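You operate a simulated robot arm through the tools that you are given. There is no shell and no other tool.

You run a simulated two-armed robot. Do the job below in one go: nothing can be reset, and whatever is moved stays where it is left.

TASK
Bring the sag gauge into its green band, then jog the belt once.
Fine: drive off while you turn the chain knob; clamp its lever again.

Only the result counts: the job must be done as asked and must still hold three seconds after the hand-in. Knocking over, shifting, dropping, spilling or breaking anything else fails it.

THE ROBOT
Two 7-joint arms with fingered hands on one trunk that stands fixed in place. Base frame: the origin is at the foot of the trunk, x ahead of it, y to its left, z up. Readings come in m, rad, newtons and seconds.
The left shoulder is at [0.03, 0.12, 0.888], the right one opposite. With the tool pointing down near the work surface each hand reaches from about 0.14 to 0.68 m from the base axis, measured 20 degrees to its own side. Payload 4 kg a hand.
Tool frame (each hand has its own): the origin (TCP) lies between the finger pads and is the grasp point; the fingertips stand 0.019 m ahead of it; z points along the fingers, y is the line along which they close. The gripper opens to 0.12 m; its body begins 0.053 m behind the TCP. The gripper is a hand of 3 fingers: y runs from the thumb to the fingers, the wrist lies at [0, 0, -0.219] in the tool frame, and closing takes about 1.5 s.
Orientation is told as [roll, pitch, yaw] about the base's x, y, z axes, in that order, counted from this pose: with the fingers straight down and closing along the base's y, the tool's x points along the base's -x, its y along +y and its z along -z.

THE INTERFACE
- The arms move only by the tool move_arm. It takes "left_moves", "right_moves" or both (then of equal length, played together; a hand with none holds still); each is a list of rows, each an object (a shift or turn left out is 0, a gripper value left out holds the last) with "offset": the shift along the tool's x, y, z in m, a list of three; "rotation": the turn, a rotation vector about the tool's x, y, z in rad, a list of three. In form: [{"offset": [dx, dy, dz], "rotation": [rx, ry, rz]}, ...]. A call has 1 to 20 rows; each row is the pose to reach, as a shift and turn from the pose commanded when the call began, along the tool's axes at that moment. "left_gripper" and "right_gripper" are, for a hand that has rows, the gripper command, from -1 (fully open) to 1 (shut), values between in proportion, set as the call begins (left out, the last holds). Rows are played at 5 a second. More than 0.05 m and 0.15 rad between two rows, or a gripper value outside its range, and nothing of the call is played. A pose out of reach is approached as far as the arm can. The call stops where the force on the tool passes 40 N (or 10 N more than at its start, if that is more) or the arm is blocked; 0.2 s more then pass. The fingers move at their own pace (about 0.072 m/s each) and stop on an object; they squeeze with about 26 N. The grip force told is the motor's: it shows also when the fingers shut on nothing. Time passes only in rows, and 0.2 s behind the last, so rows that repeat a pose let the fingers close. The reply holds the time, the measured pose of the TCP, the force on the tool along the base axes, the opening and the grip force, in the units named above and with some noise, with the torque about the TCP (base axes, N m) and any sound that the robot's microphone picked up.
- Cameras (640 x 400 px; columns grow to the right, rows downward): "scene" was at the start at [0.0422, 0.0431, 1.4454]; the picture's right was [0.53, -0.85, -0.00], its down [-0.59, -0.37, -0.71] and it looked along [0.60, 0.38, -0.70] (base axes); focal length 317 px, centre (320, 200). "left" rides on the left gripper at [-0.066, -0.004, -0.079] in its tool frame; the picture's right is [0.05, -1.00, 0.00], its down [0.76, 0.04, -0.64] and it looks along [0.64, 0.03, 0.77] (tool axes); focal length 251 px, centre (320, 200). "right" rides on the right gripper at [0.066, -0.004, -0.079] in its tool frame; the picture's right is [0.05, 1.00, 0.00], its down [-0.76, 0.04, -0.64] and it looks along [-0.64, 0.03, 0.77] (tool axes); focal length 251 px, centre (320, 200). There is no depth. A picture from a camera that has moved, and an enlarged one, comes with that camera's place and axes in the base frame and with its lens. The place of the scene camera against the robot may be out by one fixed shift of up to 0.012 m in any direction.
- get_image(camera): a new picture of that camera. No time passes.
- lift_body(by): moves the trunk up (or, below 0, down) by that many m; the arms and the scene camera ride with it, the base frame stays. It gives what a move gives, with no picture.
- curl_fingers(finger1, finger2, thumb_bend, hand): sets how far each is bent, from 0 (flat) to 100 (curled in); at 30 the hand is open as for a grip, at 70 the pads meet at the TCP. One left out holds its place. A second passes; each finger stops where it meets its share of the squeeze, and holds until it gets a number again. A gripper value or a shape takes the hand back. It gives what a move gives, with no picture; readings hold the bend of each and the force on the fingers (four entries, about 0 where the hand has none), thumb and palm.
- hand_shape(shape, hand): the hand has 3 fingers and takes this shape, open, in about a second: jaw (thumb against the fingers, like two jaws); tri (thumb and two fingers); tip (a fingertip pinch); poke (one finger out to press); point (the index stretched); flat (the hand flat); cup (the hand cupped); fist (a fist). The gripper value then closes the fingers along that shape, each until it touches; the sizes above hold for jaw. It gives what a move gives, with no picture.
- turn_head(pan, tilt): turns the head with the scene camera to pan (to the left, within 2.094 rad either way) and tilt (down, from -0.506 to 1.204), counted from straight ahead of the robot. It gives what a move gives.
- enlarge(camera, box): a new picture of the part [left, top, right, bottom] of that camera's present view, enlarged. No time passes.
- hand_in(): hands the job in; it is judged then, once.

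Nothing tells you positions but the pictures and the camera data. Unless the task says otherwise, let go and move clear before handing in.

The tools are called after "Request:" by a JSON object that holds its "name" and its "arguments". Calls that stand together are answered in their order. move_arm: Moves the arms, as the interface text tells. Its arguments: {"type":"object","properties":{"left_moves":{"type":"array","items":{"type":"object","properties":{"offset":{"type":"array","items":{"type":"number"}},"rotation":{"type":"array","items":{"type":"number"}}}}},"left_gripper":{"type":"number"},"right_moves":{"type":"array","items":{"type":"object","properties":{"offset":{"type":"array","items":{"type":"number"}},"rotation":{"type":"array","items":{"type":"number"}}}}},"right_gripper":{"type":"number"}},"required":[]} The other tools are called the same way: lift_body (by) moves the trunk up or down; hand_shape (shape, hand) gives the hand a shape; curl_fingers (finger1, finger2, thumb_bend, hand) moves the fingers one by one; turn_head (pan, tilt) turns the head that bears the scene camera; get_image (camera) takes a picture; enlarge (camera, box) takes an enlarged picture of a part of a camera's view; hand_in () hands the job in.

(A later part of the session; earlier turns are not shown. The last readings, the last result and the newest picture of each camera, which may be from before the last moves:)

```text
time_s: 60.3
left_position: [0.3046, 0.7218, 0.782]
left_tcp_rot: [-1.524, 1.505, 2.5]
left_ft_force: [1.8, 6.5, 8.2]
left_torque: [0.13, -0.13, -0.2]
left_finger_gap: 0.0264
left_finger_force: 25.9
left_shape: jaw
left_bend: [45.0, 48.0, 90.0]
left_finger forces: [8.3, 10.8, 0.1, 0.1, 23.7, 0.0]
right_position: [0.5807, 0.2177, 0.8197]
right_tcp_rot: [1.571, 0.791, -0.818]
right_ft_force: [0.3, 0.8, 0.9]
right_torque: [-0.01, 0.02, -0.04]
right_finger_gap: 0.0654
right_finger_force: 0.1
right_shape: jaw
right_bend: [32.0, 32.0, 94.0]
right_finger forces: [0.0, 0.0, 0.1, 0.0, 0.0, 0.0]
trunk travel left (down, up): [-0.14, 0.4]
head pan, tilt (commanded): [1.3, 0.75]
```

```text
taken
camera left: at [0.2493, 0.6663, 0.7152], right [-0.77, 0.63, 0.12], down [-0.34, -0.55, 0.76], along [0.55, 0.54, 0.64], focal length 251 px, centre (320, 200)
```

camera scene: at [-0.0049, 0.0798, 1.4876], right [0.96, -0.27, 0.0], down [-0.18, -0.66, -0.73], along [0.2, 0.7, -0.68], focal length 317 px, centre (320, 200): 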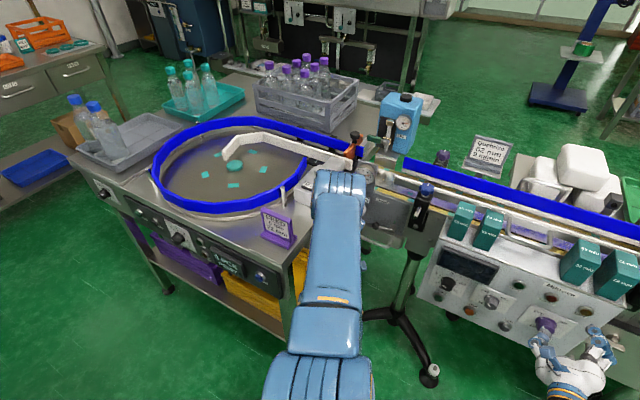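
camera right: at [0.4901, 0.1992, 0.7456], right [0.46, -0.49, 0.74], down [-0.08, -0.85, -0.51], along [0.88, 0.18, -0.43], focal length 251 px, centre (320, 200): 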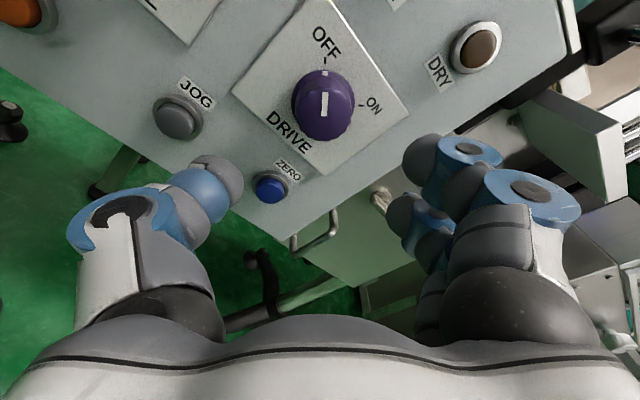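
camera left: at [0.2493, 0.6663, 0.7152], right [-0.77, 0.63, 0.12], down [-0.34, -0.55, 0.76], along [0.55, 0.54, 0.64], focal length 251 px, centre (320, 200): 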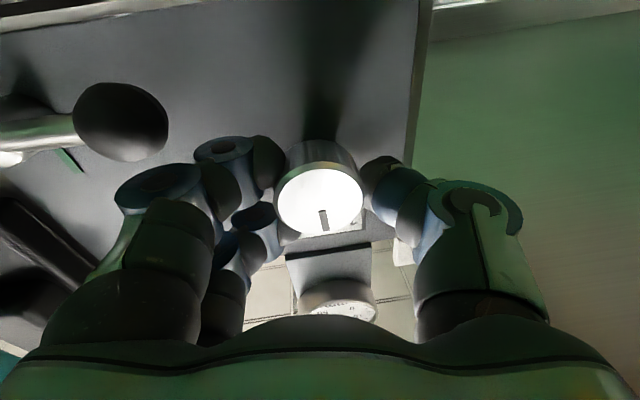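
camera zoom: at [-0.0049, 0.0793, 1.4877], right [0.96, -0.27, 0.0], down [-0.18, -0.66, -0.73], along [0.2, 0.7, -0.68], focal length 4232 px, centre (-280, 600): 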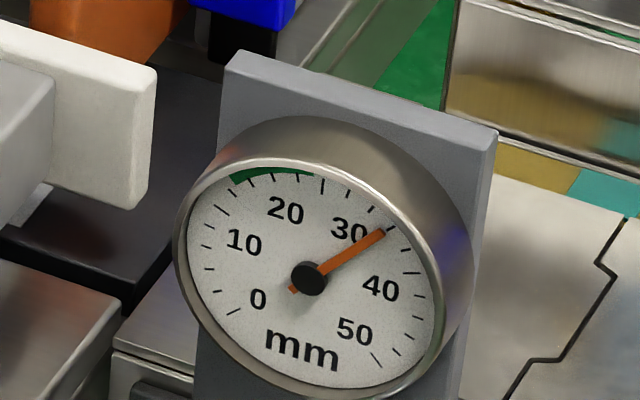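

The gauge now reads 32.5 mm after 1.33 rad, roughly 3 mm per radian. I open slightly, roll the hand back, and will repeat the stroke about three more times.

Request:
{"name": "move_arm", "arguments": {"left_moves": [{"rotation": [0, 0, 0]}, {"rotation": [0, 0, 0]}, {"rotation": [0, 0, 0]}, {"rotation": [0, 0, -0.133]}, {"rotation": [0, 0, -0.266]}, {"rotation": [0, 0, -0.399]}, {"rotation": [0, 0, -0.532]}, {"rotation": [0, 0, -0.665]}, {"rotation": [0, 0, -0.798]}, {"rotation": [0, 0, -0.931]}, {"rotation": [0, 0, -1.064]}, {"rotation": [0, 0, -1.197]}, {"rotation": [0, 0, -1.33]}], "left_gripper": 0.05}}

Request:
{"name": "get_image", "arguments": {"camera": "left"}}

Request:
{"name": "enlarge", "arguments": {"camera": "scene", "box": [345, 155, 385, 185]}}

```text
time_s: 63.1
left_position: [0.3051, 0.7223, 0.7807]
left_tcp_rot: [1.563, 0.3, -0.691]
left_ft_force: [-0.4, -1.3, 0.1]
left_torque: [0.02, -0.04, -0.02]
left_finger_gap: 0.0567
left_finger_force: 0.0
left_shape: jaw
left_bend: [35.0, 34.0, 96.0]
left_finger forces: [0.8, 0.1, 0.0, 0.0, 0.0, 0.1]
right_position: [0.5808, 0.2181, 0.8207]
right_tcp_rot: [1.572, 0.79, -0.817]
right_ft_force: [0.3, -1.0, 0.9]
right_torque: [0.0, 0.01, -0.03]
right_finger_gap: 0.0654
right_finger_force: 0.1
right_shape: jaw
right_bend: [32.0, 32.0, 94.0]
right_finger forces: [0.1, 0.1, 0.0, 0.0, 0.0, 0.0]
trunk travel left (down, up): [-0.14, 0.4]
head pan, tilt (commanded): [1.3, 0.75]
```

```text
taken
camera left: at [0.304, 0.6214, 0.7575], right [-0.27, 0.22, -0.94], down [-0.96, -0.04, 0.27], along [0.02, 0.98, 0.22], focal length 251 px, centre (320, 200)
```

left: 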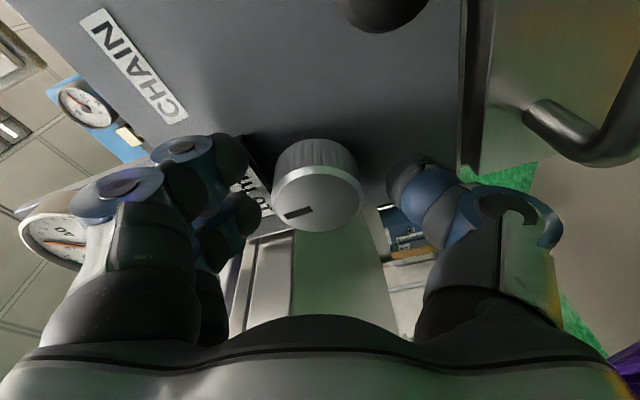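

```text
13.33 times, centred on (365, 170) of scene
camera zoom: at [-0.0048, 0.0795, 1.4876], right [0.96, -0.27, 0.0], down [-0.18, -0.66, -0.73], along [0.2, 0.7, -0.68], focal length 4232 px, centre (-280, 600)
```

zoom: 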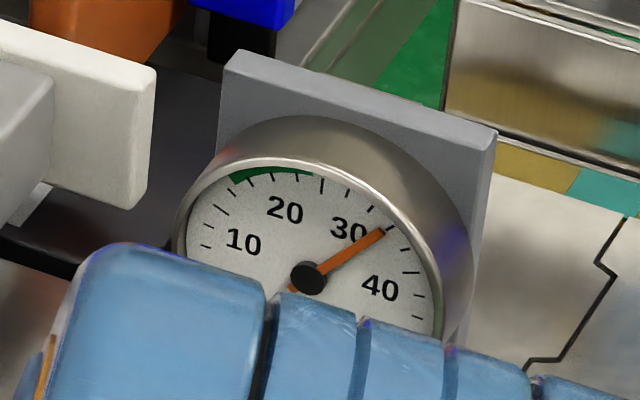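

The reading held at 32.5 mm. Second stroke: close on the knob and turn clockwise 1.35 rad.

Request:
{"name": "move_arm", "arguments": {"left_moves": [{"rotation": [0, 0, 0]}, {"rotation": [0, 0, 0]}, {"rotation": [0, 0, 0]}, {"rotation": [0, 0, 0]}, {"rotation": [0, 0, 0]}, {"rotation": [0, 0, 0.135]}, {"rotation": [0, 0, 0.27]}, {"rotation": [0, 0, 0.405]}, {"rotation": [0, 0, 0.54]}, {"rotation": [0, 0, 0.675]}, {"rotation": [0, 0, 0.81]}, {"rotation": [0, 0, 0.945]}, {"rotation": [0, 0, 1.08]}, {"rotation": [0, 0, 1.215]}, {"rotation": [0, 0, 1.35]}], "left_gripper": 1}}

Request:
{"name": "enlarge", "arguments": {"camera": "scene", "box": [345, 155, 385, 185]}}

```text
time_s: 66.3
left_position: [0.3038, 0.7225, 0.7795]
left_tcp_rot: [-1.508, 1.487, 2.519]
left_ft_force: [-6.2, 5.9, -2.9]
left_torque: [0.13, -0.15, -0.2]
left_finger_gap: 0.0258
left_finger_force: 26.5
left_shape: jaw
left_bend: [43.0, 47.0, 86.0]
left_finger forces: [2.9, 15.7, 0.1, 0.0, 27.6, 0.0]
right_position: [0.5801, 0.2191, 0.8199]
right_tcp_rot: [1.569, 0.789, -0.817]
right_ft_force: [-0.6, -0.4, -0.6]
right_torque: [-0.01, 0.01, 0.01]
right_finger_gap: 0.0654
right_finger_force: 0.1
right_shape: jaw
right_bend: [32.0, 32.0, 94.0]
right_finger forces: [0.0, 0.0, 0.0, 0.0, 0.1, 0.0]
trunk travel left (down, up): [-0.14, 0.4]
head pan, tilt (commanded): [1.3, 0.75]
```

```text
13.33 times, centred on (365, 170) of scene
camera zoom: at [-0.0054, 0.0805, 1.4876], right [0.96, -0.27, 0.0], down [-0.18, -0.66, -0.73], along [0.2, 0.7, -0.68], focal length 4232 px, centre (-280, 600)
```

zoom: 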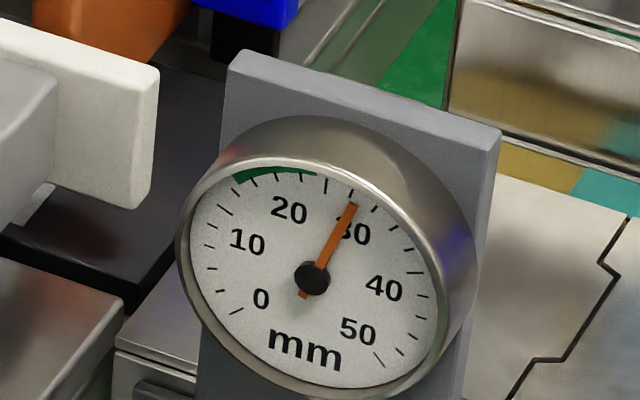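

Now about 28.4 mm. Two more equal strokes should land near 20 mm, the middle of the band. I open and roll back.

Request:
{"name": "move_arm", "arguments": {"left_moves": [{"rotation": [0, 0, 0]}, {"rotation": [0, 0, 0]}, {"rotation": [0, 0, 0]}, {"rotation": [0, 0, -0.135]}, {"rotation": [0, 0, -0.27]}, {"rotation": [0, 0, -0.405]}, {"rotation": [0, 0, -0.54]}, {"rotation": [0, 0, -0.675]}, {"rotation": [0, 0, -0.81]}, {"rotation": [0, 0, -0.945]}, {"rotation": [0, 0, -1.08]}, {"rotation": [0, 0, -1.215]}, {"rotation": [0, 0, -1.35]}], "left_gripper": 0.05}}

Request:
{"name": "get_image", "arguments": {"camera": "left"}}

Request:
{"name": "enlarge", "arguments": {"camera": "scene", "box": [345, 155, 385, 185]}}

```text
time_s: 69.1
left_position: [0.3049, 0.7206, 0.78]
left_tcp_rot: [1.564, 0.299, -0.689]
left_ft_force: [-0.4, -0.3, -0.7]
left_torque: [-0.02, 0.04, 0.0]
left_finger_gap: 0.0565
left_finger_force: 0.1
left_shape: jaw
left_bend: [35.0, 35.0, 96.0]
left_finger forces: [0.0, 0.0, 0.0, 0.0, 0.1, 0.1]
right_position: [0.5814, 0.2183, 0.8207]
right_tcp_rot: [1.572, 0.789, -0.817]
right_ft_force: [0.1, 1.0, 0.0]
right_torque: [0.0, 0.0, 0.0]
right_finger_gap: 0.0658
right_finger_force: 0.1
right_shape: jaw
right_bend: [32.0, 32.0, 94.0]
right_finger forces: [0.0, 0.0, 0.0, 0.1, 0.0, 0.0]
trunk travel left (down, up): [-0.14, 0.4]
head pan, tilt (commanded): [1.3, 0.75]
```

```text
taken
camera left: at [0.3037, 0.6204, 0.7579], right [-0.27, 0.22, -0.94], down [-0.96, -0.04, 0.27], along [0.02, 0.98, 0.22], focal length 251 px, centre (320, 200)
```

left: 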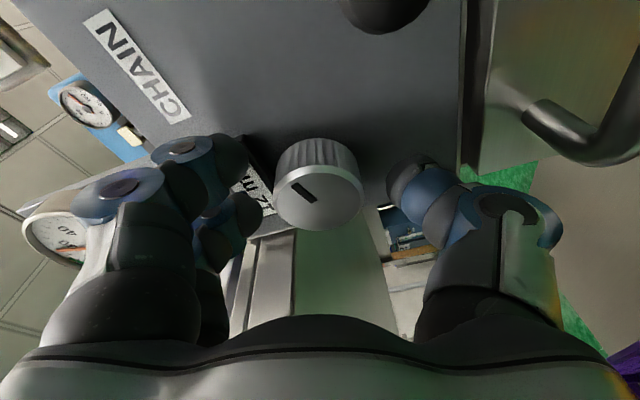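

```text
13.33 times, centred on (365, 170) of scene
camera zoom: at [-0.0048, 0.0796, 1.4876], right [0.96, -0.27, 0.0], down [-0.18, -0.66, -0.73], along [0.2, 0.7, -0.68], focal length 4232 px, centre (-280, 600)
```

zoom: 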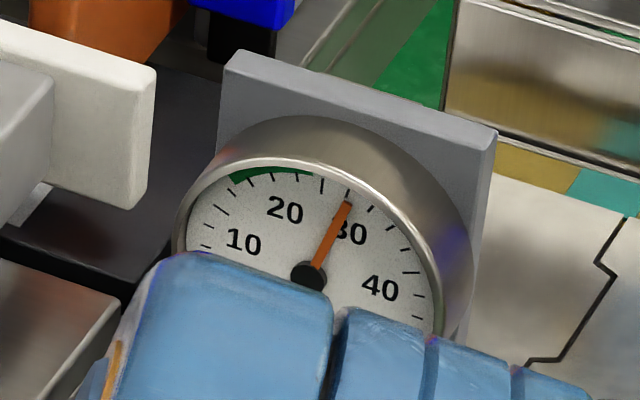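

Reading holds near 28.2 mm. Third stroke.

Request:
{"name": "move_arm", "arguments": {"left_moves": [{"offset": [0, 0, 0.001], "rotation": [0, 0, 0]}, {"offset": [0, 0, 0.002], "rotation": [0, 0, 0]}, {"offset": [0, 0, 0.002], "rotation": [0, 0, 0]}, {"offset": [0, 0, 0.002], "rotation": [0, 0, 0]}, {"offset": [0, 0, 0.002], "rotation": [0, 0, 0]}, {"offset": [0, 0, 0.002], "rotation": [0, 0, 0.135]}, {"offset": [0, 0, 0.002], "rotation": [0, 0, 0.27]}, {"offset": [0, 0, 0.002], "rotation": [0, 0, 0.405]}, {"offset": [0, 0, 0.002], "rotation": [0, 0, 0.54]}, {"offset": [0, 0, 0.002], "rotation": [0, 0, 0.675]}, {"offset": [0, 0, 0.002], "rotation": [0, 0, 0.81]}, {"offset": [0, 0, 0.002], "rotation": [0, 0, 0.945]}, {"offset": [0, 0, 0.002], "rotation": [0, 0, 1.08]}, {"offset": [0, 0, 0.002], "rotation": [0, 0, 1.215]}, {"offset": [0, 0, 0.002], "rotation": [0, 0, 1.35]}], "left_gripper": 1}}

Request:
{"name": "enlarge", "arguments": {"camera": "scene", "box": [345, 155, 385, 185]}}

```text
time_s: 72.3
left_position: [0.3063, 0.723, 0.7817]
left_tcp_rot: [-1.496, 1.486, 2.531]
left_ft_force: [-5.0, -4.8, -2.1]
left_torque: [0.1, -0.11, -0.23]
left_finger_gap: 0.0283
left_finger_force: 26.5
left_shape: jaw
left_bend: [47.0, 46.0, 92.0]
left_finger forces: [8.2, 14.0, 0.0, 0.0, 24.8, 0.1]
right_position: [0.582, 0.2177, 0.822]
right_tcp_rot: [1.571, 0.789, -0.817]
right_ft_force: [0.0, 0.1, 0.0]
right_torque: [0.02, -0.02, 0.0]
right_finger_gap: 0.0657
right_finger_force: 0.1
right_shape: jaw
right_bend: [32.0, 32.0, 94.0]
right_finger forces: [0.0, 0.0, 0.0, 0.0, 0.0, 0.0]
trunk travel left (down, up): [-0.14, 0.4]
head pan, tilt (commanded): [1.3, 0.75]
```

```text
13.33 times, centred on (365, 170) of scene
camera zoom: at [-0.0054, 0.0792, 1.4876], right [0.96, -0.27, 0.0], down [-0.18, -0.66, -0.73], along [0.2, 0.7, -0.68], focal length 4232 px, centre (-280, 600)
```

zoom: 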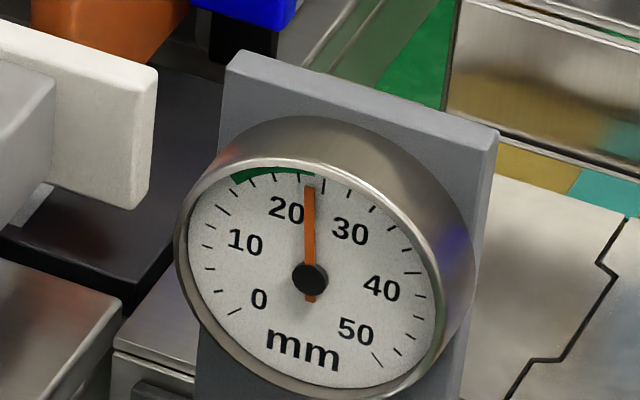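

The needle is at about 23.6 mm, just inside the band (about 16–24). One more stroke of about 1.2 rad should centre it. I open and roll back.

Request:
{"name": "move_arm", "arguments": {"left_moves": [{"rotation": [0, 0, 0]}, {"rotation": [0, 0, 0]}, {"rotation": [0, 0, 0]}, {"rotation": [0, 0, -0.135]}, {"rotation": [0, 0, -0.27]}, {"rotation": [0, 0, -0.405]}, {"rotation": [0, 0, -0.54]}, {"rotation": [0, 0, -0.675]}, {"rotation": [0, 0, -0.81]}, {"rotation": [0, 0, -0.945]}, {"rotation": [0, 0, -1.08]}, {"rotation": [0, 0, -1.215]}], "left_gripper": 0.05}}

Request:
{"name": "move_arm", "arguments": {"left_moves": [{"rotation": [0, 0, 0]}, {"rotation": [0, 0, 0]}, {"rotation": [0, 0, 0]}, {"rotation": [0, 0, 0]}, {"rotation": [0, 0, 0]}, {"rotation": [0, 0, 0.135]}, {"rotation": [0, 0, 0.27]}, {"rotation": [0, 0, 0.405]}, {"rotation": [0, 0, 0.54]}, {"rotation": [0, 0, 0.675]}, {"rotation": [0, 0, 0.81]}, {"rotation": [0, 0, 0.945]}, {"rotation": [0, 0, 1.08]}, {"rotation": [0, 0, 1.18]}], "left_gripper": 1}}

Request:
{"name": "enlarge", "arguments": {"camera": "scene", "box": [345, 155, 385, 185]}}

```text
time_s: 74.9
left_position: [0.3138, 0.7178, 0.7783]
left_tcp_rot: [1.558, 0.435, -0.705]
left_ft_force: [22.8, -24.4, -12.4]
left_torque: [0.97, 1.28, -0.76]
left_finger_gap: 0.0604
left_finger_force: 0.0
left_shape: jaw
left_bend: [34.0, 32.0, 96.0]
left_finger forces: [0.0, 35.3, 0.0, 0.0, 0.0, 0.0]
right_position: [0.5841, 0.2171, 0.8188]
right_tcp_rot: [1.57, 0.792, -0.819]
right_ft_force: [0.1, 0.0, -0.8]
right_torque: [-0.01, 0.01, -0.03]
right_finger_gap: 0.0658
right_finger_force: 0.0
right_shape: jaw
right_bend: [32.0, 32.0, 94.0]
right_finger forces: [0.0, 0.1, 0.1, 0.0, 0.0, 0.0]
trunk travel left (down, up): [-0.14, 0.4]
head pan, tilt (commanded): [1.3, 0.75]
```

```text
time_s: 77.9
left_position: [0.302, 0.7223, 0.7851]
left_tcp_rot: [-1.637, 1.523, 2.392]
left_ft_force: [-27.9, -6.8, 23.0]
left_torque: [0.17, -0.19, -0.1]
left_finger_gap: 0.0168
left_finger_force: 26.1
left_shape: jaw
left_bend: [46.0, 42.0, 69.0]
left_finger forces: [26.3, 1.6, 0.0, 0.1, 46.8, 0.0]
right_position: [0.5778, 0.216, 0.8238]
right_tcp_rot: [1.575, 0.788, -0.812]
right_ft_force: [0.4, 0.6, 0.1]
right_torque: [0.0, 0.0, 0.0]
right_finger_gap: 0.0654
right_finger_force: 0.0
right_shape: jaw
right_bend: [32.0, 32.0, 94.0]
right_finger forces: [0.1, 0.0, 0.0, 0.0, 0.0, 0.0]
trunk travel left (down, up): [-0.14, 0.4]
head pan, tilt (commanded): [1.3, 0.75]
```

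```text
13.33 times, centred on (365, 170) of scene
camera zoom: at [-0.0098, 0.0757, 1.488], right [0.96, -0.27, 0.0], down [-0.18, -0.66, -0.73], along [0.2, 0.71, -0.68], focal length 4232 px, centre (-280, 600)
```

zoom: 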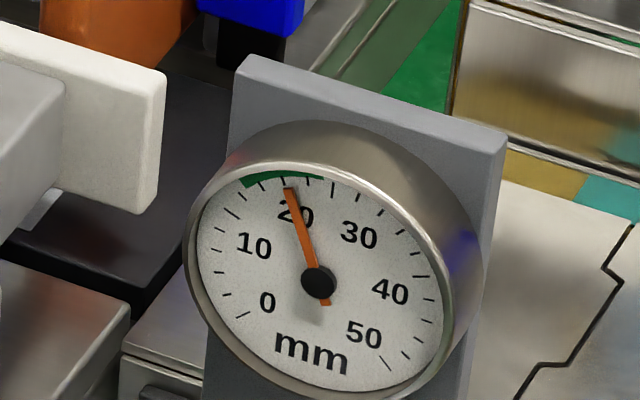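

The gauge now reads about 20.5 mm, in the middle of the green band. However, a finger pressed on something during the roll-back and the grip is now strained, so I look before letting go.

Request:
{"name": "get_image", "arguments": {"camera": "left"}}

Request:
{"name": "get_image", "arguments": {"camera": "scene"}}

```text
taken
camera left: at [0.2477, 0.6662, 0.7185], right [-0.77, 0.63, 0.1], down [-0.35, -0.55, 0.76], along [0.53, 0.55, 0.64], focal length 251 px, centre (320, 200)
```

left: 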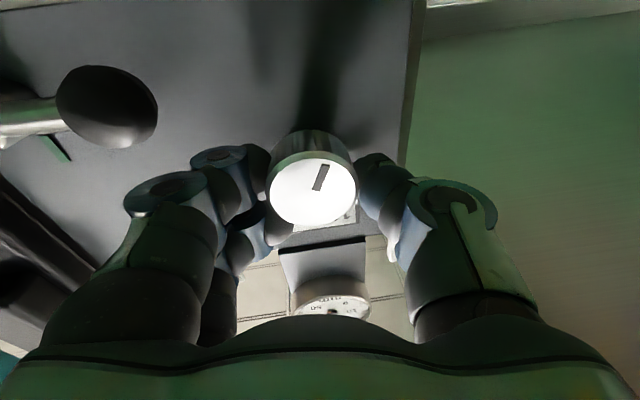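

```text
taken
camera scene: at [-0.0098, 0.0757, 1.488], right [0.96, -0.27, 0.0], down [-0.18, -0.66, -0.73], along [0.2, 0.71, -0.68], focal length 317 px, centre (320, 200)
```

scene: 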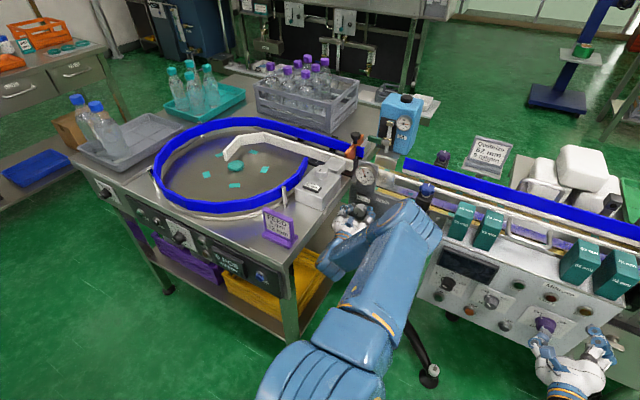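

The arm's elbow has swung over to the right, close to the blue clamp and the conveyor, and the trunk reads slightly deflected. I zoom in on that area before moving.

Request:
{"name": "enlarge", "arguments": {"camera": "scene", "box": [300, 150, 500, 310]}}

Request:
{"name": "enlarge", "arguments": {"camera": "scene", "box": [380, 170, 480, 250]}}

Request:
{"name": "get_image", "arguments": {"camera": "right"}}

```text
2.50 times, centred on (400, 230) of scene
camera zoom: at [-0.0098, 0.0757, 1.488], right [0.96, -0.27, 0.0], down [-0.18, -0.66, -0.73], along [0.2, 0.71, -0.68], focal length 793 px, centre (120, 125)
```

zoom: 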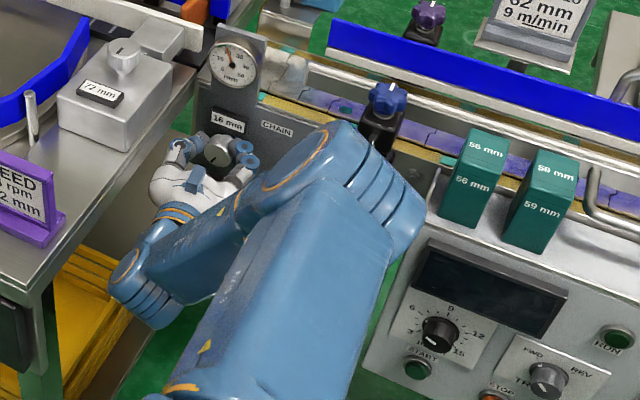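

```text
5.00 times, centred on (430, 210) of scene
camera zoom: at [-0.0098, 0.0757, 1.488], right [0.96, -0.27, 0.0], down [-0.18, -0.66, -0.73], along [0.2, 0.71, -0.68], focal length 1587 px, centre (-230, 150)
```

zoom: 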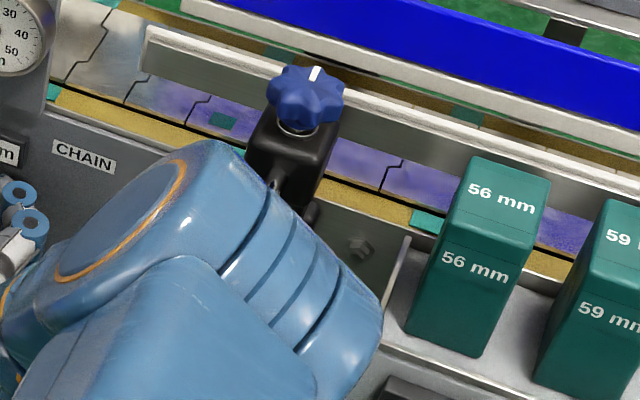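

```text
taken
camera right: at [0.4876, 0.1977, 0.8678], right [0.46, -0.49, 0.74], down [-0.08, -0.85, -0.52], along [0.89, 0.18, -0.43], focal length 251 px, centre (320, 200)
```

right: 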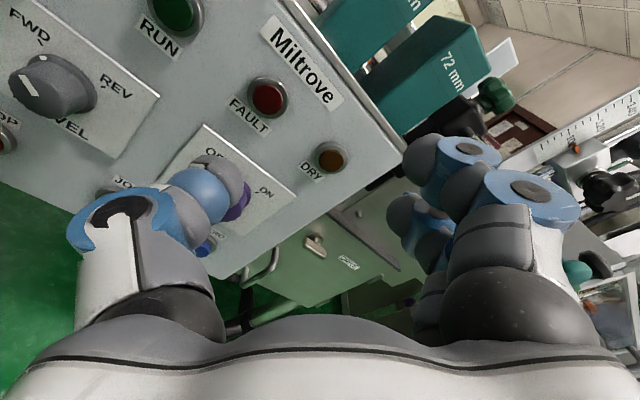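

The strain is in the grip itself: the fingers went about 2 mm deeper this time and caught the edge of the readout plate, which now shows 16 mm. The knob is where I want it, so I open, ease straight back off the knob, and only then roll the hand back.

Request:
{"name": "move_arm", "arguments": {"left_moves": [{"offset": [0, 0, 0]}, {"offset": [0, 0, 0]}, {"offset": [0, 0, 0]}, {"offset": [0, 0, -0.012]}, {"offset": [0, 0, -0.024]}, {"offset": [0, 0, -0.034]}], "left_gripper": 0.05}}

Request:
{"name": "get_image", "arguments": {"camera": "left"}}

Request:
{"name": "enlarge", "arguments": {"camera": "scene", "box": [300, 150, 500, 310]}}

```text
time_s: 79.3
left_position: [0.2848, 0.6965, 0.782]
left_tcp_rot: [-1.467, 1.523, 2.557]
left_ft_force: [-0.7, -0.4, 0.2]
left_torque: [0.0, 0.01, -0.02]
left_finger_gap: 0.0566
left_finger_force: 0.1
left_shape: jaw
left_bend: [35.0, 35.0, 95.0]
left_finger forces: [0.0, 0.0, 0.1, 0.1, 0.1, 0.0]
right_position: [0.5825, 0.2183, 0.8211]
right_tcp_rot: [1.571, 0.79, -0.818]
right_ft_force: [0.2, -0.8, 0.0]
right_torque: [0.06, -0.03, 0.01]
right_finger_gap: 0.0655
right_finger_force: 0.0
right_shape: jaw
right_bend: [32.0, 32.0, 94.0]
right_finger forces: [0.0, 0.0, 0.0, 0.0, 0.1, 0.0]
trunk travel left (down, up): [-0.14, 0.4]
head pan, tilt (commanded): [1.3, 0.75]
```

```text
taken
camera left: at [0.23, 0.64, 0.7148], right [-0.77, 0.63, 0.1], down [-0.35, -0.54, 0.76], along [0.54, 0.55, 0.64], focal length 251 px, centre (320, 200)
```

left: 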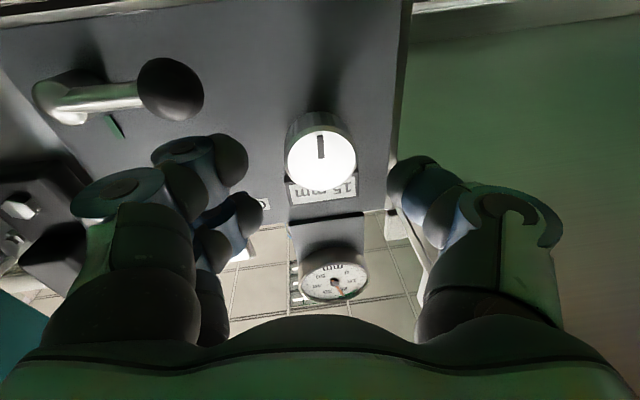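

```text
2.50 times, centred on (400, 230) of scene
camera zoom: at [-0.0048, 0.0795, 1.4876], right [0.96, -0.27, 0.0], down [-0.18, -0.66, -0.73], along [0.2, 0.7, -0.68], focal length 793 px, centre (120, 125)
```

zoom: 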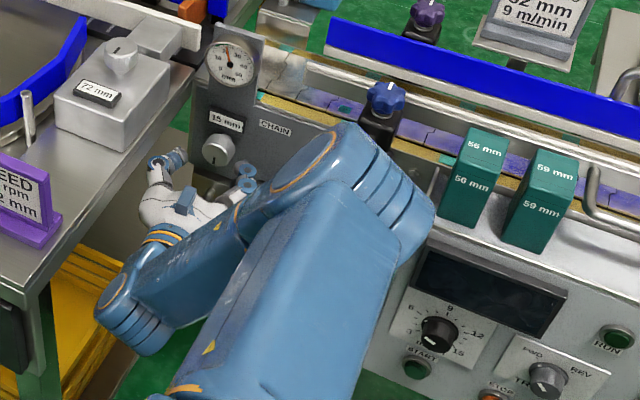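

Request:
{"name": "enlarge", "arguments": {"camera": "scene", "box": [345, 155, 385, 185]}}

Request:
{"name": "enlarge", "arguments": {"camera": "scene", "box": [340, 160, 400, 205]}}

```text
13.33 times, centred on (365, 170) of scene
camera zoom: at [-0.0048, 0.0795, 1.4876], right [0.96, -0.27, 0.0], down [-0.18, -0.66, -0.73], along [0.2, 0.7, -0.68], focal length 4232 px, centre (-280, 600)
```

zoom: 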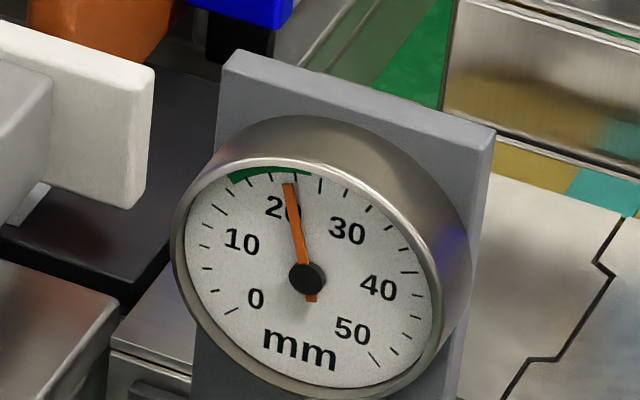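

```text
8.89 times, centred on (370, 182) of scene
camera zoom: at [-0.0048, 0.0795, 1.4876], right [0.96, -0.27, 0.0], down [-0.18, -0.66, -0.73], along [0.2, 0.7, -0.68], focal length 2821 px, centre (-124, 356)
```

zoom: 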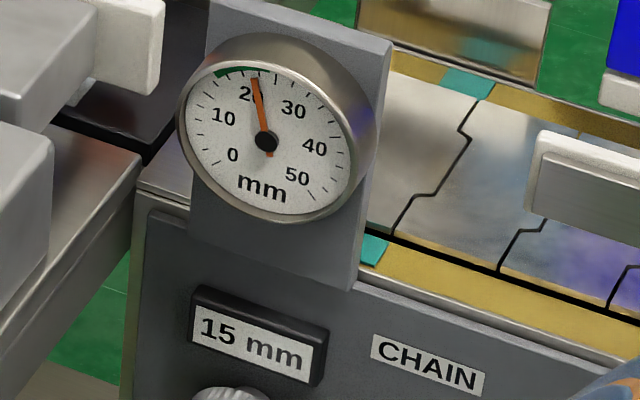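

With the hand off, the gauge settles at about 21.6 mm, inside the band (16–24). To leave more margin before clamping, I make one small extra turn of about 0.5 rad with a slightly shallower grip.

Request:
{"name": "move_arm", "arguments": {"left_moves": [{"rotation": [0, 0, -0.14]}, {"rotation": [0, 0, -0.28]}, {"rotation": [0, 0, -0.42]}, {"rotation": [0, 0, -0.52]}, {"offset": [0, 0, 0.015], "rotation": [0, 0, -0.52]}, {"offset": [0, 0, 0.028], "rotation": [0, 0, -0.52]}]}}

Request:
{"name": "get_image", "arguments": {"camera": "left"}}

```text
time_s: 80.7
left_position: [0.3038, 0.7188, 0.7781]
left_tcp_rot: [1.556, 1.096, -0.7]
left_ft_force: [0.2, 0.1, -0.5]
left_torque: [-0.03, 0.01, -0.01]
left_finger_gap: 0.0566
left_finger_force: 0.1
left_shape: jaw
left_bend: [35.0, 35.0, 95.0]
left_finger forces: [0.0, 0.0, 0.0, 0.0, 0.0, 0.1]
right_position: [0.5807, 0.2184, 0.8204]
right_tcp_rot: [1.571, 0.789, -0.82]
right_ft_force: [0.4, -0.3, 0.1]
right_torque: [0.0, 0.04, -0.03]
right_finger_gap: 0.0652
right_finger_force: 0.0
right_shape: jaw
right_bend: [32.0, 32.0, 94.0]
right_finger forces: [0.1, 0.0, 0.0, 0.0, 0.0, 0.0]
trunk travel left (down, up): [-0.14, 0.4]
head pan, tilt (commanded): [1.3, 0.75]
```

```text
taken
camera left: at [0.2739, 0.6408, 0.7187], right [-0.71, 0.58, -0.41], down [-0.65, -0.3, 0.7], along [0.29, 0.76, 0.58], focal length 251 px, centre (320, 200)
```

left: 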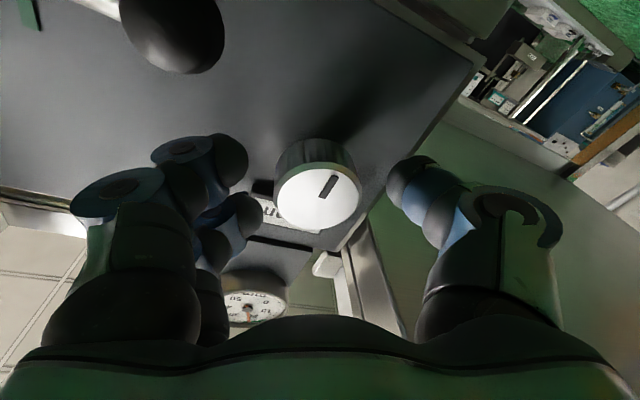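

Request:
{"name": "move_arm", "arguments": {"left_moves": [{"rotation": [0, 0, 0]}, {"rotation": [0, 0, 0]}, {"rotation": [0, 0, 0]}, {"rotation": [0, 0, 0]}, {"rotation": [0, 0, 0]}, {"rotation": [0, 0, 0.13]}, {"rotation": [0, 0, 0.26]}, {"rotation": [0, 0, 0.39]}, {"rotation": [0, 0, 0.52]}], "left_gripper": 1}}

Request:
{"name": "enlarge", "arguments": {"camera": "scene", "box": [345, 155, 385, 185]}}

```text
time_s: 82.7
left_position: [0.3022, 0.7209, 0.7801]
left_tcp_rot: [-1.425, 1.52, 2.601]
left_ft_force: [2.8, 4.1, -5.1]
left_torque: [0.05, -0.1, -0.14]
left_finger_gap: 0.0272
left_finger_force: 25.9
left_shape: jaw
left_bend: [48.0, 45.0, 92.0]
left_finger forces: [8.3, 11.5, 0.0, 0.1, 22.5, 0.0]
right_position: [0.5828, 0.2196, 0.8199]
right_tcp_rot: [1.567, 0.788, -0.818]
right_ft_force: [0.3, 0.4, 0.0]
right_torque: [0.0, -0.02, -0.02]
right_finger_gap: 0.0654
right_finger_force: 0.0
right_shape: jaw
right_bend: [32.0, 32.0, 94.0]
right_finger forces: [0.0, 0.0, 0.0, 0.0, 0.0, 0.0]
trunk travel left (down, up): [-0.14, 0.4]
head pan, tilt (commanded): [1.3, 0.75]
```

```text
13.33 times, centred on (365, 170) of scene
camera zoom: at [-0.004, 0.0807, 1.4875], right [0.96, -0.27, 0.0], down [-0.18, -0.66, -0.73], along [0.19, 0.7, -0.68], focal length 4232 px, centre (-280, 600)
```

zoom: 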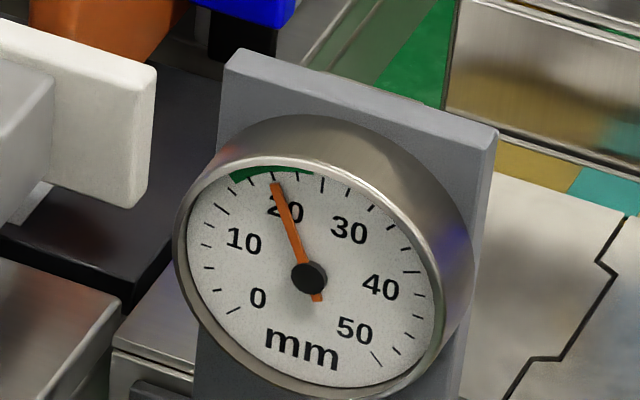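

The gauge now reads about 20 mm, dead centre. I release the knob gently and ease straight back.

Request:
{"name": "move_arm", "arguments": {"left_moves": [{"offset": [0, 0, 0]}, {"offset": [0, 0, 0]}, {"offset": [0, 0, 0]}, {"offset": [0, 0, -0.012]}, {"offset": [0, 0, -0.024]}, {"offset": [0, 0, -0.036]}], "left_gripper": 0.05}}

Request:
{"name": "enlarge", "arguments": {"camera": "scene", "box": [345, 155, 385, 185]}}

```text
time_s: 84.1
left_position: [0.2777, 0.692, 0.7825]
left_tcp_rot: [-1.458, 1.526, 2.568]
left_ft_force: [-0.3, -0.1, 0.4]
left_torque: [0.02, -0.04, -0.01]
left_finger_gap: 0.0565
left_finger_force: 0.0
left_shape: jaw
left_bend: [35.0, 35.0, 96.0]
left_finger forces: [0.0, 0.0, 0.0, 0.0, 0.0, 0.1]
right_position: [0.5823, 0.2182, 0.8212]
right_tcp_rot: [1.571, 0.791, -0.818]
right_ft_force: [-0.6, -0.5, -0.1]
right_torque: [-0.01, -0.04, 0.0]
right_finger_gap: 0.0656
right_finger_force: 0.1
right_shape: jaw
right_bend: [32.0, 32.0, 94.0]
right_finger forces: [0.1, 0.0, 0.0, 0.1, 0.0, 0.1]
trunk travel left (down, up): [-0.14, 0.4]
head pan, tilt (commanded): [1.3, 0.75]
```

```text
13.33 times, centred on (365, 170) of scene
camera zoom: at [-0.0048, 0.0795, 1.4876], right [0.96, -0.27, 0.0], down [-0.18, -0.66, -0.73], along [0.2, 0.7, -0.68], focal length 4232 px, centre (-280, 600)
```

zoom: 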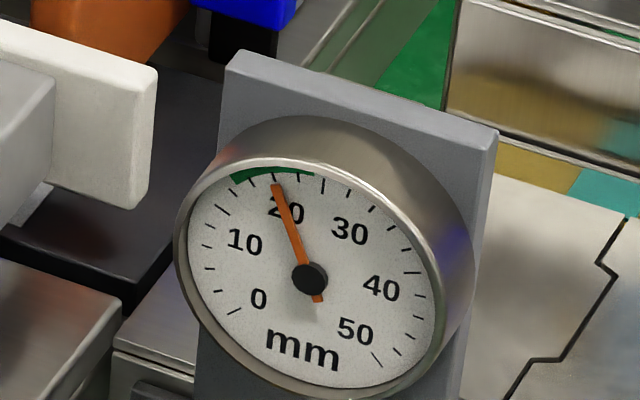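

The needle stays at 20 mm. Now I withdraw to open space in front of the lever and roll the hand back upright.

Request:
{"name": "move_arm", "arguments": {"left_moves": [{"offset": [0, 0, -0.03], "rotation": [0, 0, -0.14]}, {"offset": [-0.001, 0.005, -0.06], "rotation": [0, 0, -0.28]}, {"offset": [-0.002, 0.015, -0.085], "rotation": [0, 0, -0.42]}, {"offset": [-0.003, 0.035, -0.1], "rotation": [0, 0, -0.56]}, {"offset": [-0.004, 0.055, -0.105], "rotation": [0, 0, -0.7]}, {"offset": [-0.005, 0.075, -0.108], "rotation": [0, 0, -0.84]}, {"offset": [-0.005, 0.0907, -0.1113], "rotation": [0, 0, -0.98]}, {"offset": [-0.005, 0.0907, -0.1113], "rotation": [0, 0, -1.12]}, {"offset": [-0.005, 0.0907, -0.1113], "rotation": [0, 0, -1.26]}, {"offset": [-0.005, 0.0907, -0.1113], "rotation": [0, 0, -1.4]}, {"offset": [-0.005, 0.0907, -0.1113], "rotation": [0, 0, -1.54]}]}}

Request:
{"name": "get_image", "arguments": {"camera": "scene"}}

```text
time_s: 86.5
left_position: [0.2778, 0.5474, 0.7703]
left_tcp_rot: [1.565, 0.079, -0.688]
left_ft_force: [-0.2, 0.4, -0.4]
left_torque: [0.02, 0.04, 0.04]
left_finger_gap: 0.0568
left_finger_force: 0.0
left_shape: jaw
left_bend: [35.0, 35.0, 95.0]
left_finger forces: [0.0, 0.1, 0.0, 0.1, 0.0, 0.0]
right_position: [0.5811, 0.2174, 0.8206]
right_tcp_rot: [1.57, 0.79, -0.817]
right_ft_force: [-0.7, 0.5, 0.1]
right_torque: [0.04, -0.02, -0.01]
right_finger_gap: 0.0656
right_finger_force: 0.1
right_shape: jaw
right_bend: [32.0, 32.0, 94.0]
right_finger forces: [0.1, 0.0, 0.0, 0.0, 0.1, 0.0]
trunk travel left (down, up): [-0.14, 0.4]
head pan, tilt (commanded): [1.3, 0.75]
```

```text
taken
camera scene: at [-0.0047, 0.0795, 1.4876], right [0.96, -0.27, 0.0], down [-0.18, -0.66, -0.73], along [0.2, 0.7, -0.68], focal length 317 px, centre (320, 200)
```

scene: 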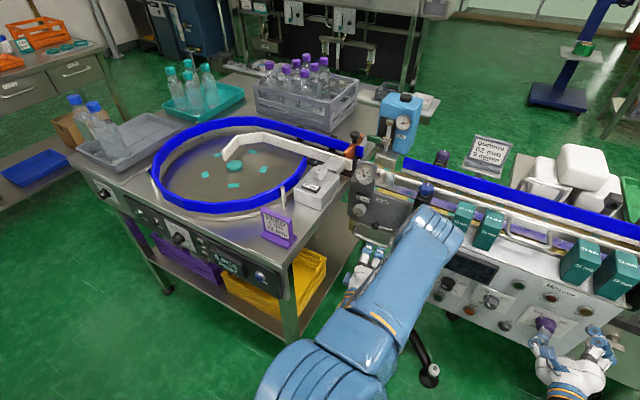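

The elbow is above the blocks with room to spare. I roll the hand back to camera-up and square it to the plate.

Request:
{"name": "move_arm", "arguments": {"left_moves": [{"rotation": [0.0085, -0.0086, -0.1416]}, {"rotation": [0.017, -0.0172, -0.2832]}, {"rotation": [0.0255, -0.0258, -0.4248]}, {"rotation": [0.034, -0.0344, -0.5664]}, {"rotation": [0.0425, -0.043, -0.708]}, {"rotation": [0.0511, -0.0516, -0.8497]}, {"rotation": [0.0596, -0.0602, -0.9913]}, {"rotation": [0.0681, -0.0688, -1.1329]}, {"rotation": [0.0766, -0.0774, -1.2745]}, {"rotation": [0.0851, -0.086, -1.4161]}, {"rotation": [0.0936, -0.0946, -1.5577]}]}}

Request:
{"name": "get_image", "arguments": {"camera": "scene"}}

Request:
{"name": "get_image", "arguments": {"camera": "left"}}

```text
time_s: 88.9
left_position: [0.2807, 0.5461, 0.7716]
left_tcp_rot: [1.408, -1.484, -0.645]
left_ft_force: [-0.2, 0.2, 0.3]
left_torque: [0.04, 0.01, -0.01]
left_finger_gap: 0.0566
left_finger_force: 0.2
left_shape: jaw
left_bend: [35.0, 35.0, 95.0]
left_finger forces: [0.0, 0.0, 0.0, 0.0, 0.0, 0.0]
right_position: [0.5808, 0.2178, 0.8219]
right_tcp_rot: [1.57, 0.79, -0.816]
right_ft_force: [-1.2, 0.3, -0.3]
right_torque: [0.01, 0.0, -0.02]
right_finger_gap: 0.0654
right_finger_force: 0.0
right_shape: jaw
right_bend: [32.0, 32.0, 94.0]
right_finger forces: [0.0, 0.1, 0.0, 0.0, 0.1, 0.0]
trunk travel left (down, up): [-0.14, 0.4]
head pan, tilt (commanded): [1.3, 0.75]
```

```text
taken
camera scene: at [-0.0047, 0.0795, 1.4876], right [0.96, -0.27, 0.0], down [-0.18, -0.66, -0.73], along [0.2, 0.7, -0.68], focal length 317 px, centre (320, 200)
```

scene: 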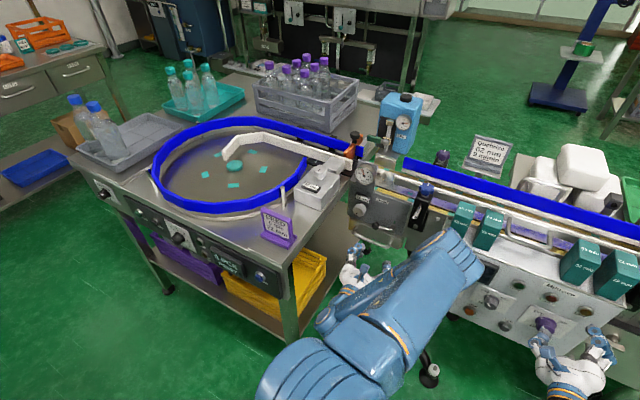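

```text
taken
camera left: at [0.2306, 0.4863, 0.8387], right [0.68, -0.72, -0.14], down [-0.55, -0.38, -0.75], along [0.48, 0.59, -0.65], focal length 251 px, centre (320, 200)
```

left: 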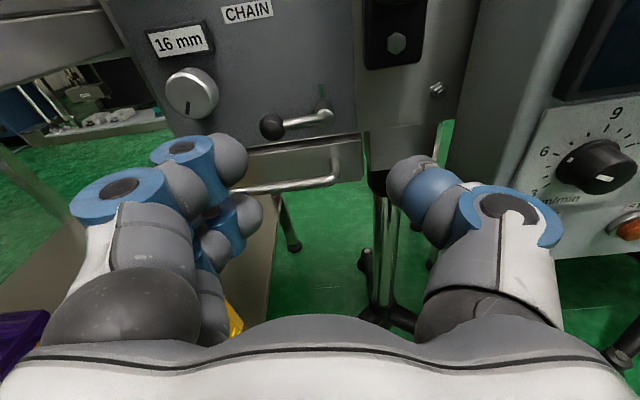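

The elbow is now on the clear side and the hand faces the plate. The lever rests slightly below level, and the readout shows 16 mm. I zoom in to locate the ball exactly.

Request:
{"name": "enlarge", "arguments": {"camera": "left", "box": [230, 70, 390, 200]}}

```text
3.08 times, centred on (310, 135) of left
camera zoom: at [0.2306, 0.4863, 0.8387], right [0.68, -0.72, -0.14], down [-0.55, -0.38, -0.75], along [0.48, 0.59, -0.65], focal length 774 px, centre (351, 400)
```

zoom: 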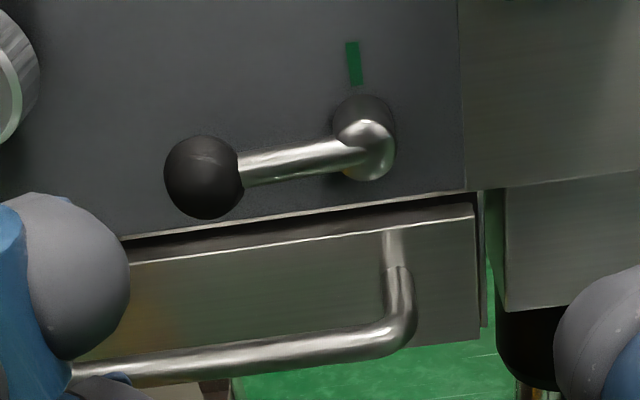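

The lever lies level, ball at about [0.358, 0.691, 0.738], and I need to push it up and over to the right. A single stretched finger would fit best under the ball, so I try the "poke" shape and look at it.

Request:
{"name": "hand_shape", "arguments": {"shape": "poke", "hand": "left"}}

Request:
{"name": "get_image", "arguments": {"camera": "left"}}

Request:
{"name": "enlarge", "arguments": {"camera": "scene", "box": [300, 200, 420, 310]}}

```text
time_s: 89.8
left_position: [0.28, 0.5478, 0.7727]
left_tcp_rot: [1.404, -1.482, -0.64]
left_ft_force: [0.0, -0.1, -0.3]
left_torque: [-0.01, -0.05, 0.03]
left_finger_gap: 0.0
left_finger_force: 0.1
left_shape: poke
left_bend: [29.0, 29.0, 33.0]
left_finger forces: [0.0, 0.1, 0.0, 0.1, 0.1, 0.0]
right_position: [0.58, 0.2172, 0.8209]
right_tcp_rot: [1.572, 0.791, -0.817]
right_ft_force: [-1.2, 0.8, 0.2]
right_torque: [0.01, 0.02, 0.02]
right_finger_gap: 0.0655
right_finger_force: 0.0
right_shape: jaw
right_bend: [32.0, 32.0, 94.0]
right_finger forces: [0.0, 0.0, 0.0, 0.0, 0.0, 0.0]
trunk travel left (down, up): [-0.14, 0.4]
head pan, tilt (commanded): [1.3, 0.75]
```

```text
taken
camera left: at [0.2306, 0.4862, 0.8386], right [0.68, -0.72, -0.14], down [-0.55, -0.37, -0.75], along [0.48, 0.59, -0.65], focal length 251 px, centre (320, 200)
```

left: 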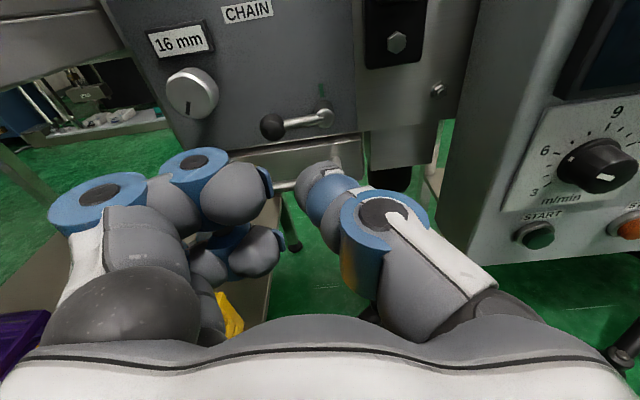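

```text
3.64 times, centred on (360, 255) of scene
camera zoom: at [-0.0048, 0.0795, 1.4876], right [0.96, -0.27, 0.0], down [-0.18, -0.66, -0.73], along [0.2, 0.7, -0.68], focal length 1154 px, centre (174, 0)
```

zoom: 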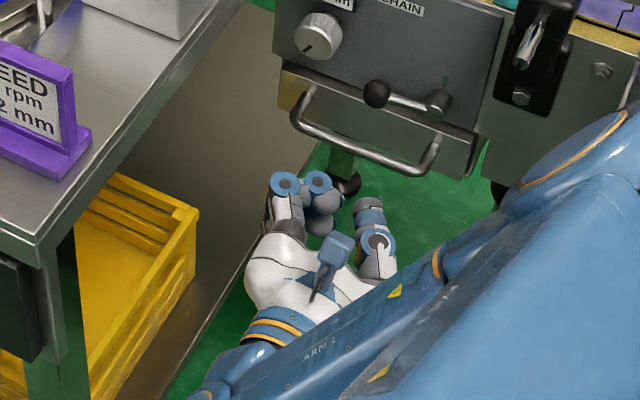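

In the poke shape the thumb points straight ahead along the hand's axis with the fingers curled to its left. I will bring the thumb tip just below the ball: first a position in front, with a slight roll so the curled fingers clear the U-shaped handle.

Request:
{"name": "move_arm", "arguments": {"left_moves": [{"offset": [0.022, 0.016, 0.0], "rotation": [0, 0, 0.1]}, {"offset": [0.044, 0.032, 0.01], "rotation": [0, 0, 0.2]}, {"offset": [0.0637, 0.0465, 0.03], "rotation": [0, 0, 0.31]}, {"offset": [0.0637, 0.0465, 0.06], "rotation": [0, 0, 0.31]}, {"offset": [0.0637, 0.0465, 0.09], "rotation": [0, 0, 0.31]}]}}

Request:
{"name": "get_image", "arguments": {"camera": "left"}}

Request:
{"name": "enlarge", "arguments": {"camera": "scene", "box": [320, 170, 440, 270]}}

```text
time_s: 91.0
left_position: [0.3073, 0.6489, 0.7102]
left_tcp_rot: [1.532, -1.171, -0.771]
left_ft_force: [0.3, -0.2, 0.6]
left_torque: [0.02, -0.02, 0.01]
left_finger_gap: 0.0003
left_finger_force: 0.1
left_shape: poke
left_bend: [29.0, 29.0, 33.0]
left_finger forces: [0.1, 0.0, 0.1, 0.0, 0.1, 0.0]
right_position: [0.5819, 0.2192, 0.8209]
right_tcp_rot: [1.571, 0.787, -0.817]
right_ft_force: [-1.2, -0.5, 0.6]
right_torque: [-0.02, 0.0, 0.0]
right_finger_gap: 0.0657
right_finger_force: 0.0
right_shape: jaw
right_bend: [32.0, 32.0, 94.0]
right_finger forces: [0.0, 0.0, 0.0, 0.1, 0.0, 0.1]
trunk travel left (down, up): [-0.14, 0.4]
head pan, tilt (commanded): [1.3, 0.75]
```

```text
taken
camera left: at [0.2718, 0.5749, 0.7708], right [0.62, -0.65, -0.44], down [-0.7, -0.21, -0.68], along [0.35, 0.73, -0.59], focal length 251 px, centre (320, 200)
```

left: 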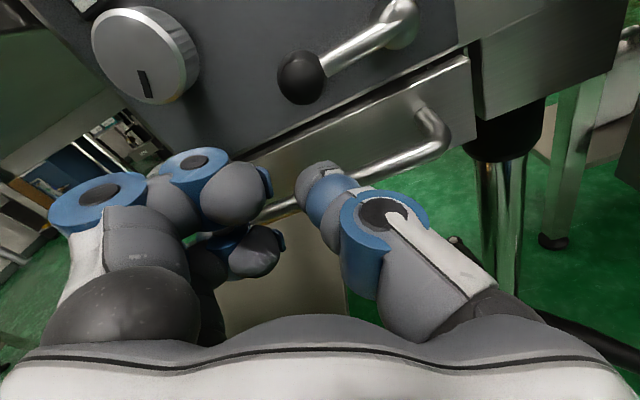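

```text
4.00 times, centred on (380, 220) of scene
camera zoom: at [-0.0048, 0.0797, 1.4876], right [0.96, -0.27, 0.0], down [-0.18, -0.66, -0.73], along [0.2, 0.7, -0.68], focal length 1270 px, centre (80, 120)
```

zoom: 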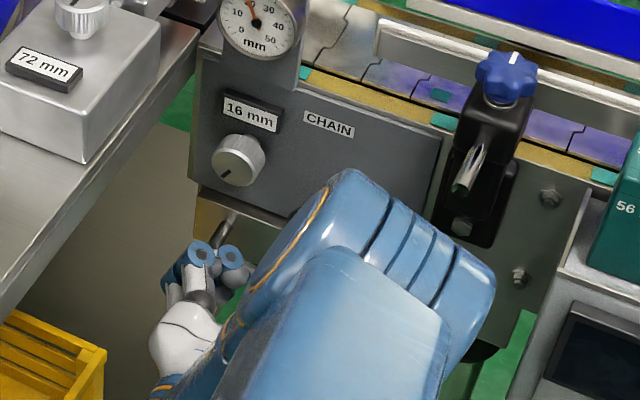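

The thumb tip is about 3 cm below and 5 cm short of the ball, just above the U-handle. I slide it forward under the ball.

Request:
{"name": "move_arm", "arguments": {"left_moves": [{"offset": [-0.0028, 0.0012, 0.015]}, {"offset": [-0.0028, 0.0012, 0.03]}, {"offset": [-0.0028, 0.0012, 0.042]}, {"offset": [-0.0028, 0.0012, 0.053]}]}}

Request:
{"name": "get_image", "arguments": {"camera": "left"}}

```text
time_s: 92.0
left_position: [0.3438, 0.6833, 0.7144]
left_tcp_rot: [1.53, -1.172, -0.771]
left_ft_force: [-0.2, 0.0, 0.1]
left_torque: [0.01, -0.02, -0.03]
left_finger_gap: 0.0
left_finger_force: 0.1
left_shape: poke
left_bend: [29.0, 29.0, 33.0]
left_finger forces: [0.0, 0.1, 0.0, 0.0, 0.0, 0.0]
right_position: [0.5806, 0.2175, 0.8213]
right_tcp_rot: [1.571, 0.788, -0.819]
right_ft_force: [-0.2, 0.8, 0.1]
right_torque: [0.01, 0.03, -0.01]
right_finger_gap: 0.0654
right_finger_force: 0.1
right_shape: jaw
right_bend: [32.0, 32.0, 94.0]
right_finger forces: [0.0, 0.0, 0.0, 0.0, 0.1, 0.0]
trunk travel left (down, up): [-0.14, 0.4]
head pan, tilt (commanded): [1.3, 0.75]
```

```text
taken
camera left: at [0.3098, 0.6091, 0.7749], right [0.62, -0.65, -0.44], down [-0.7, -0.21, -0.68], along [0.35, 0.73, -0.59], focal length 251 px, centre (320, 200)
```

left: 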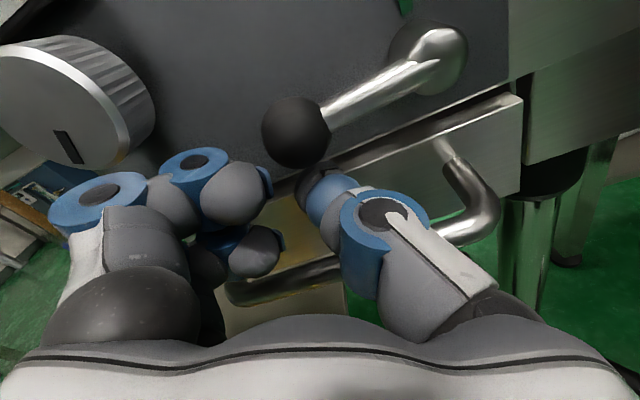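

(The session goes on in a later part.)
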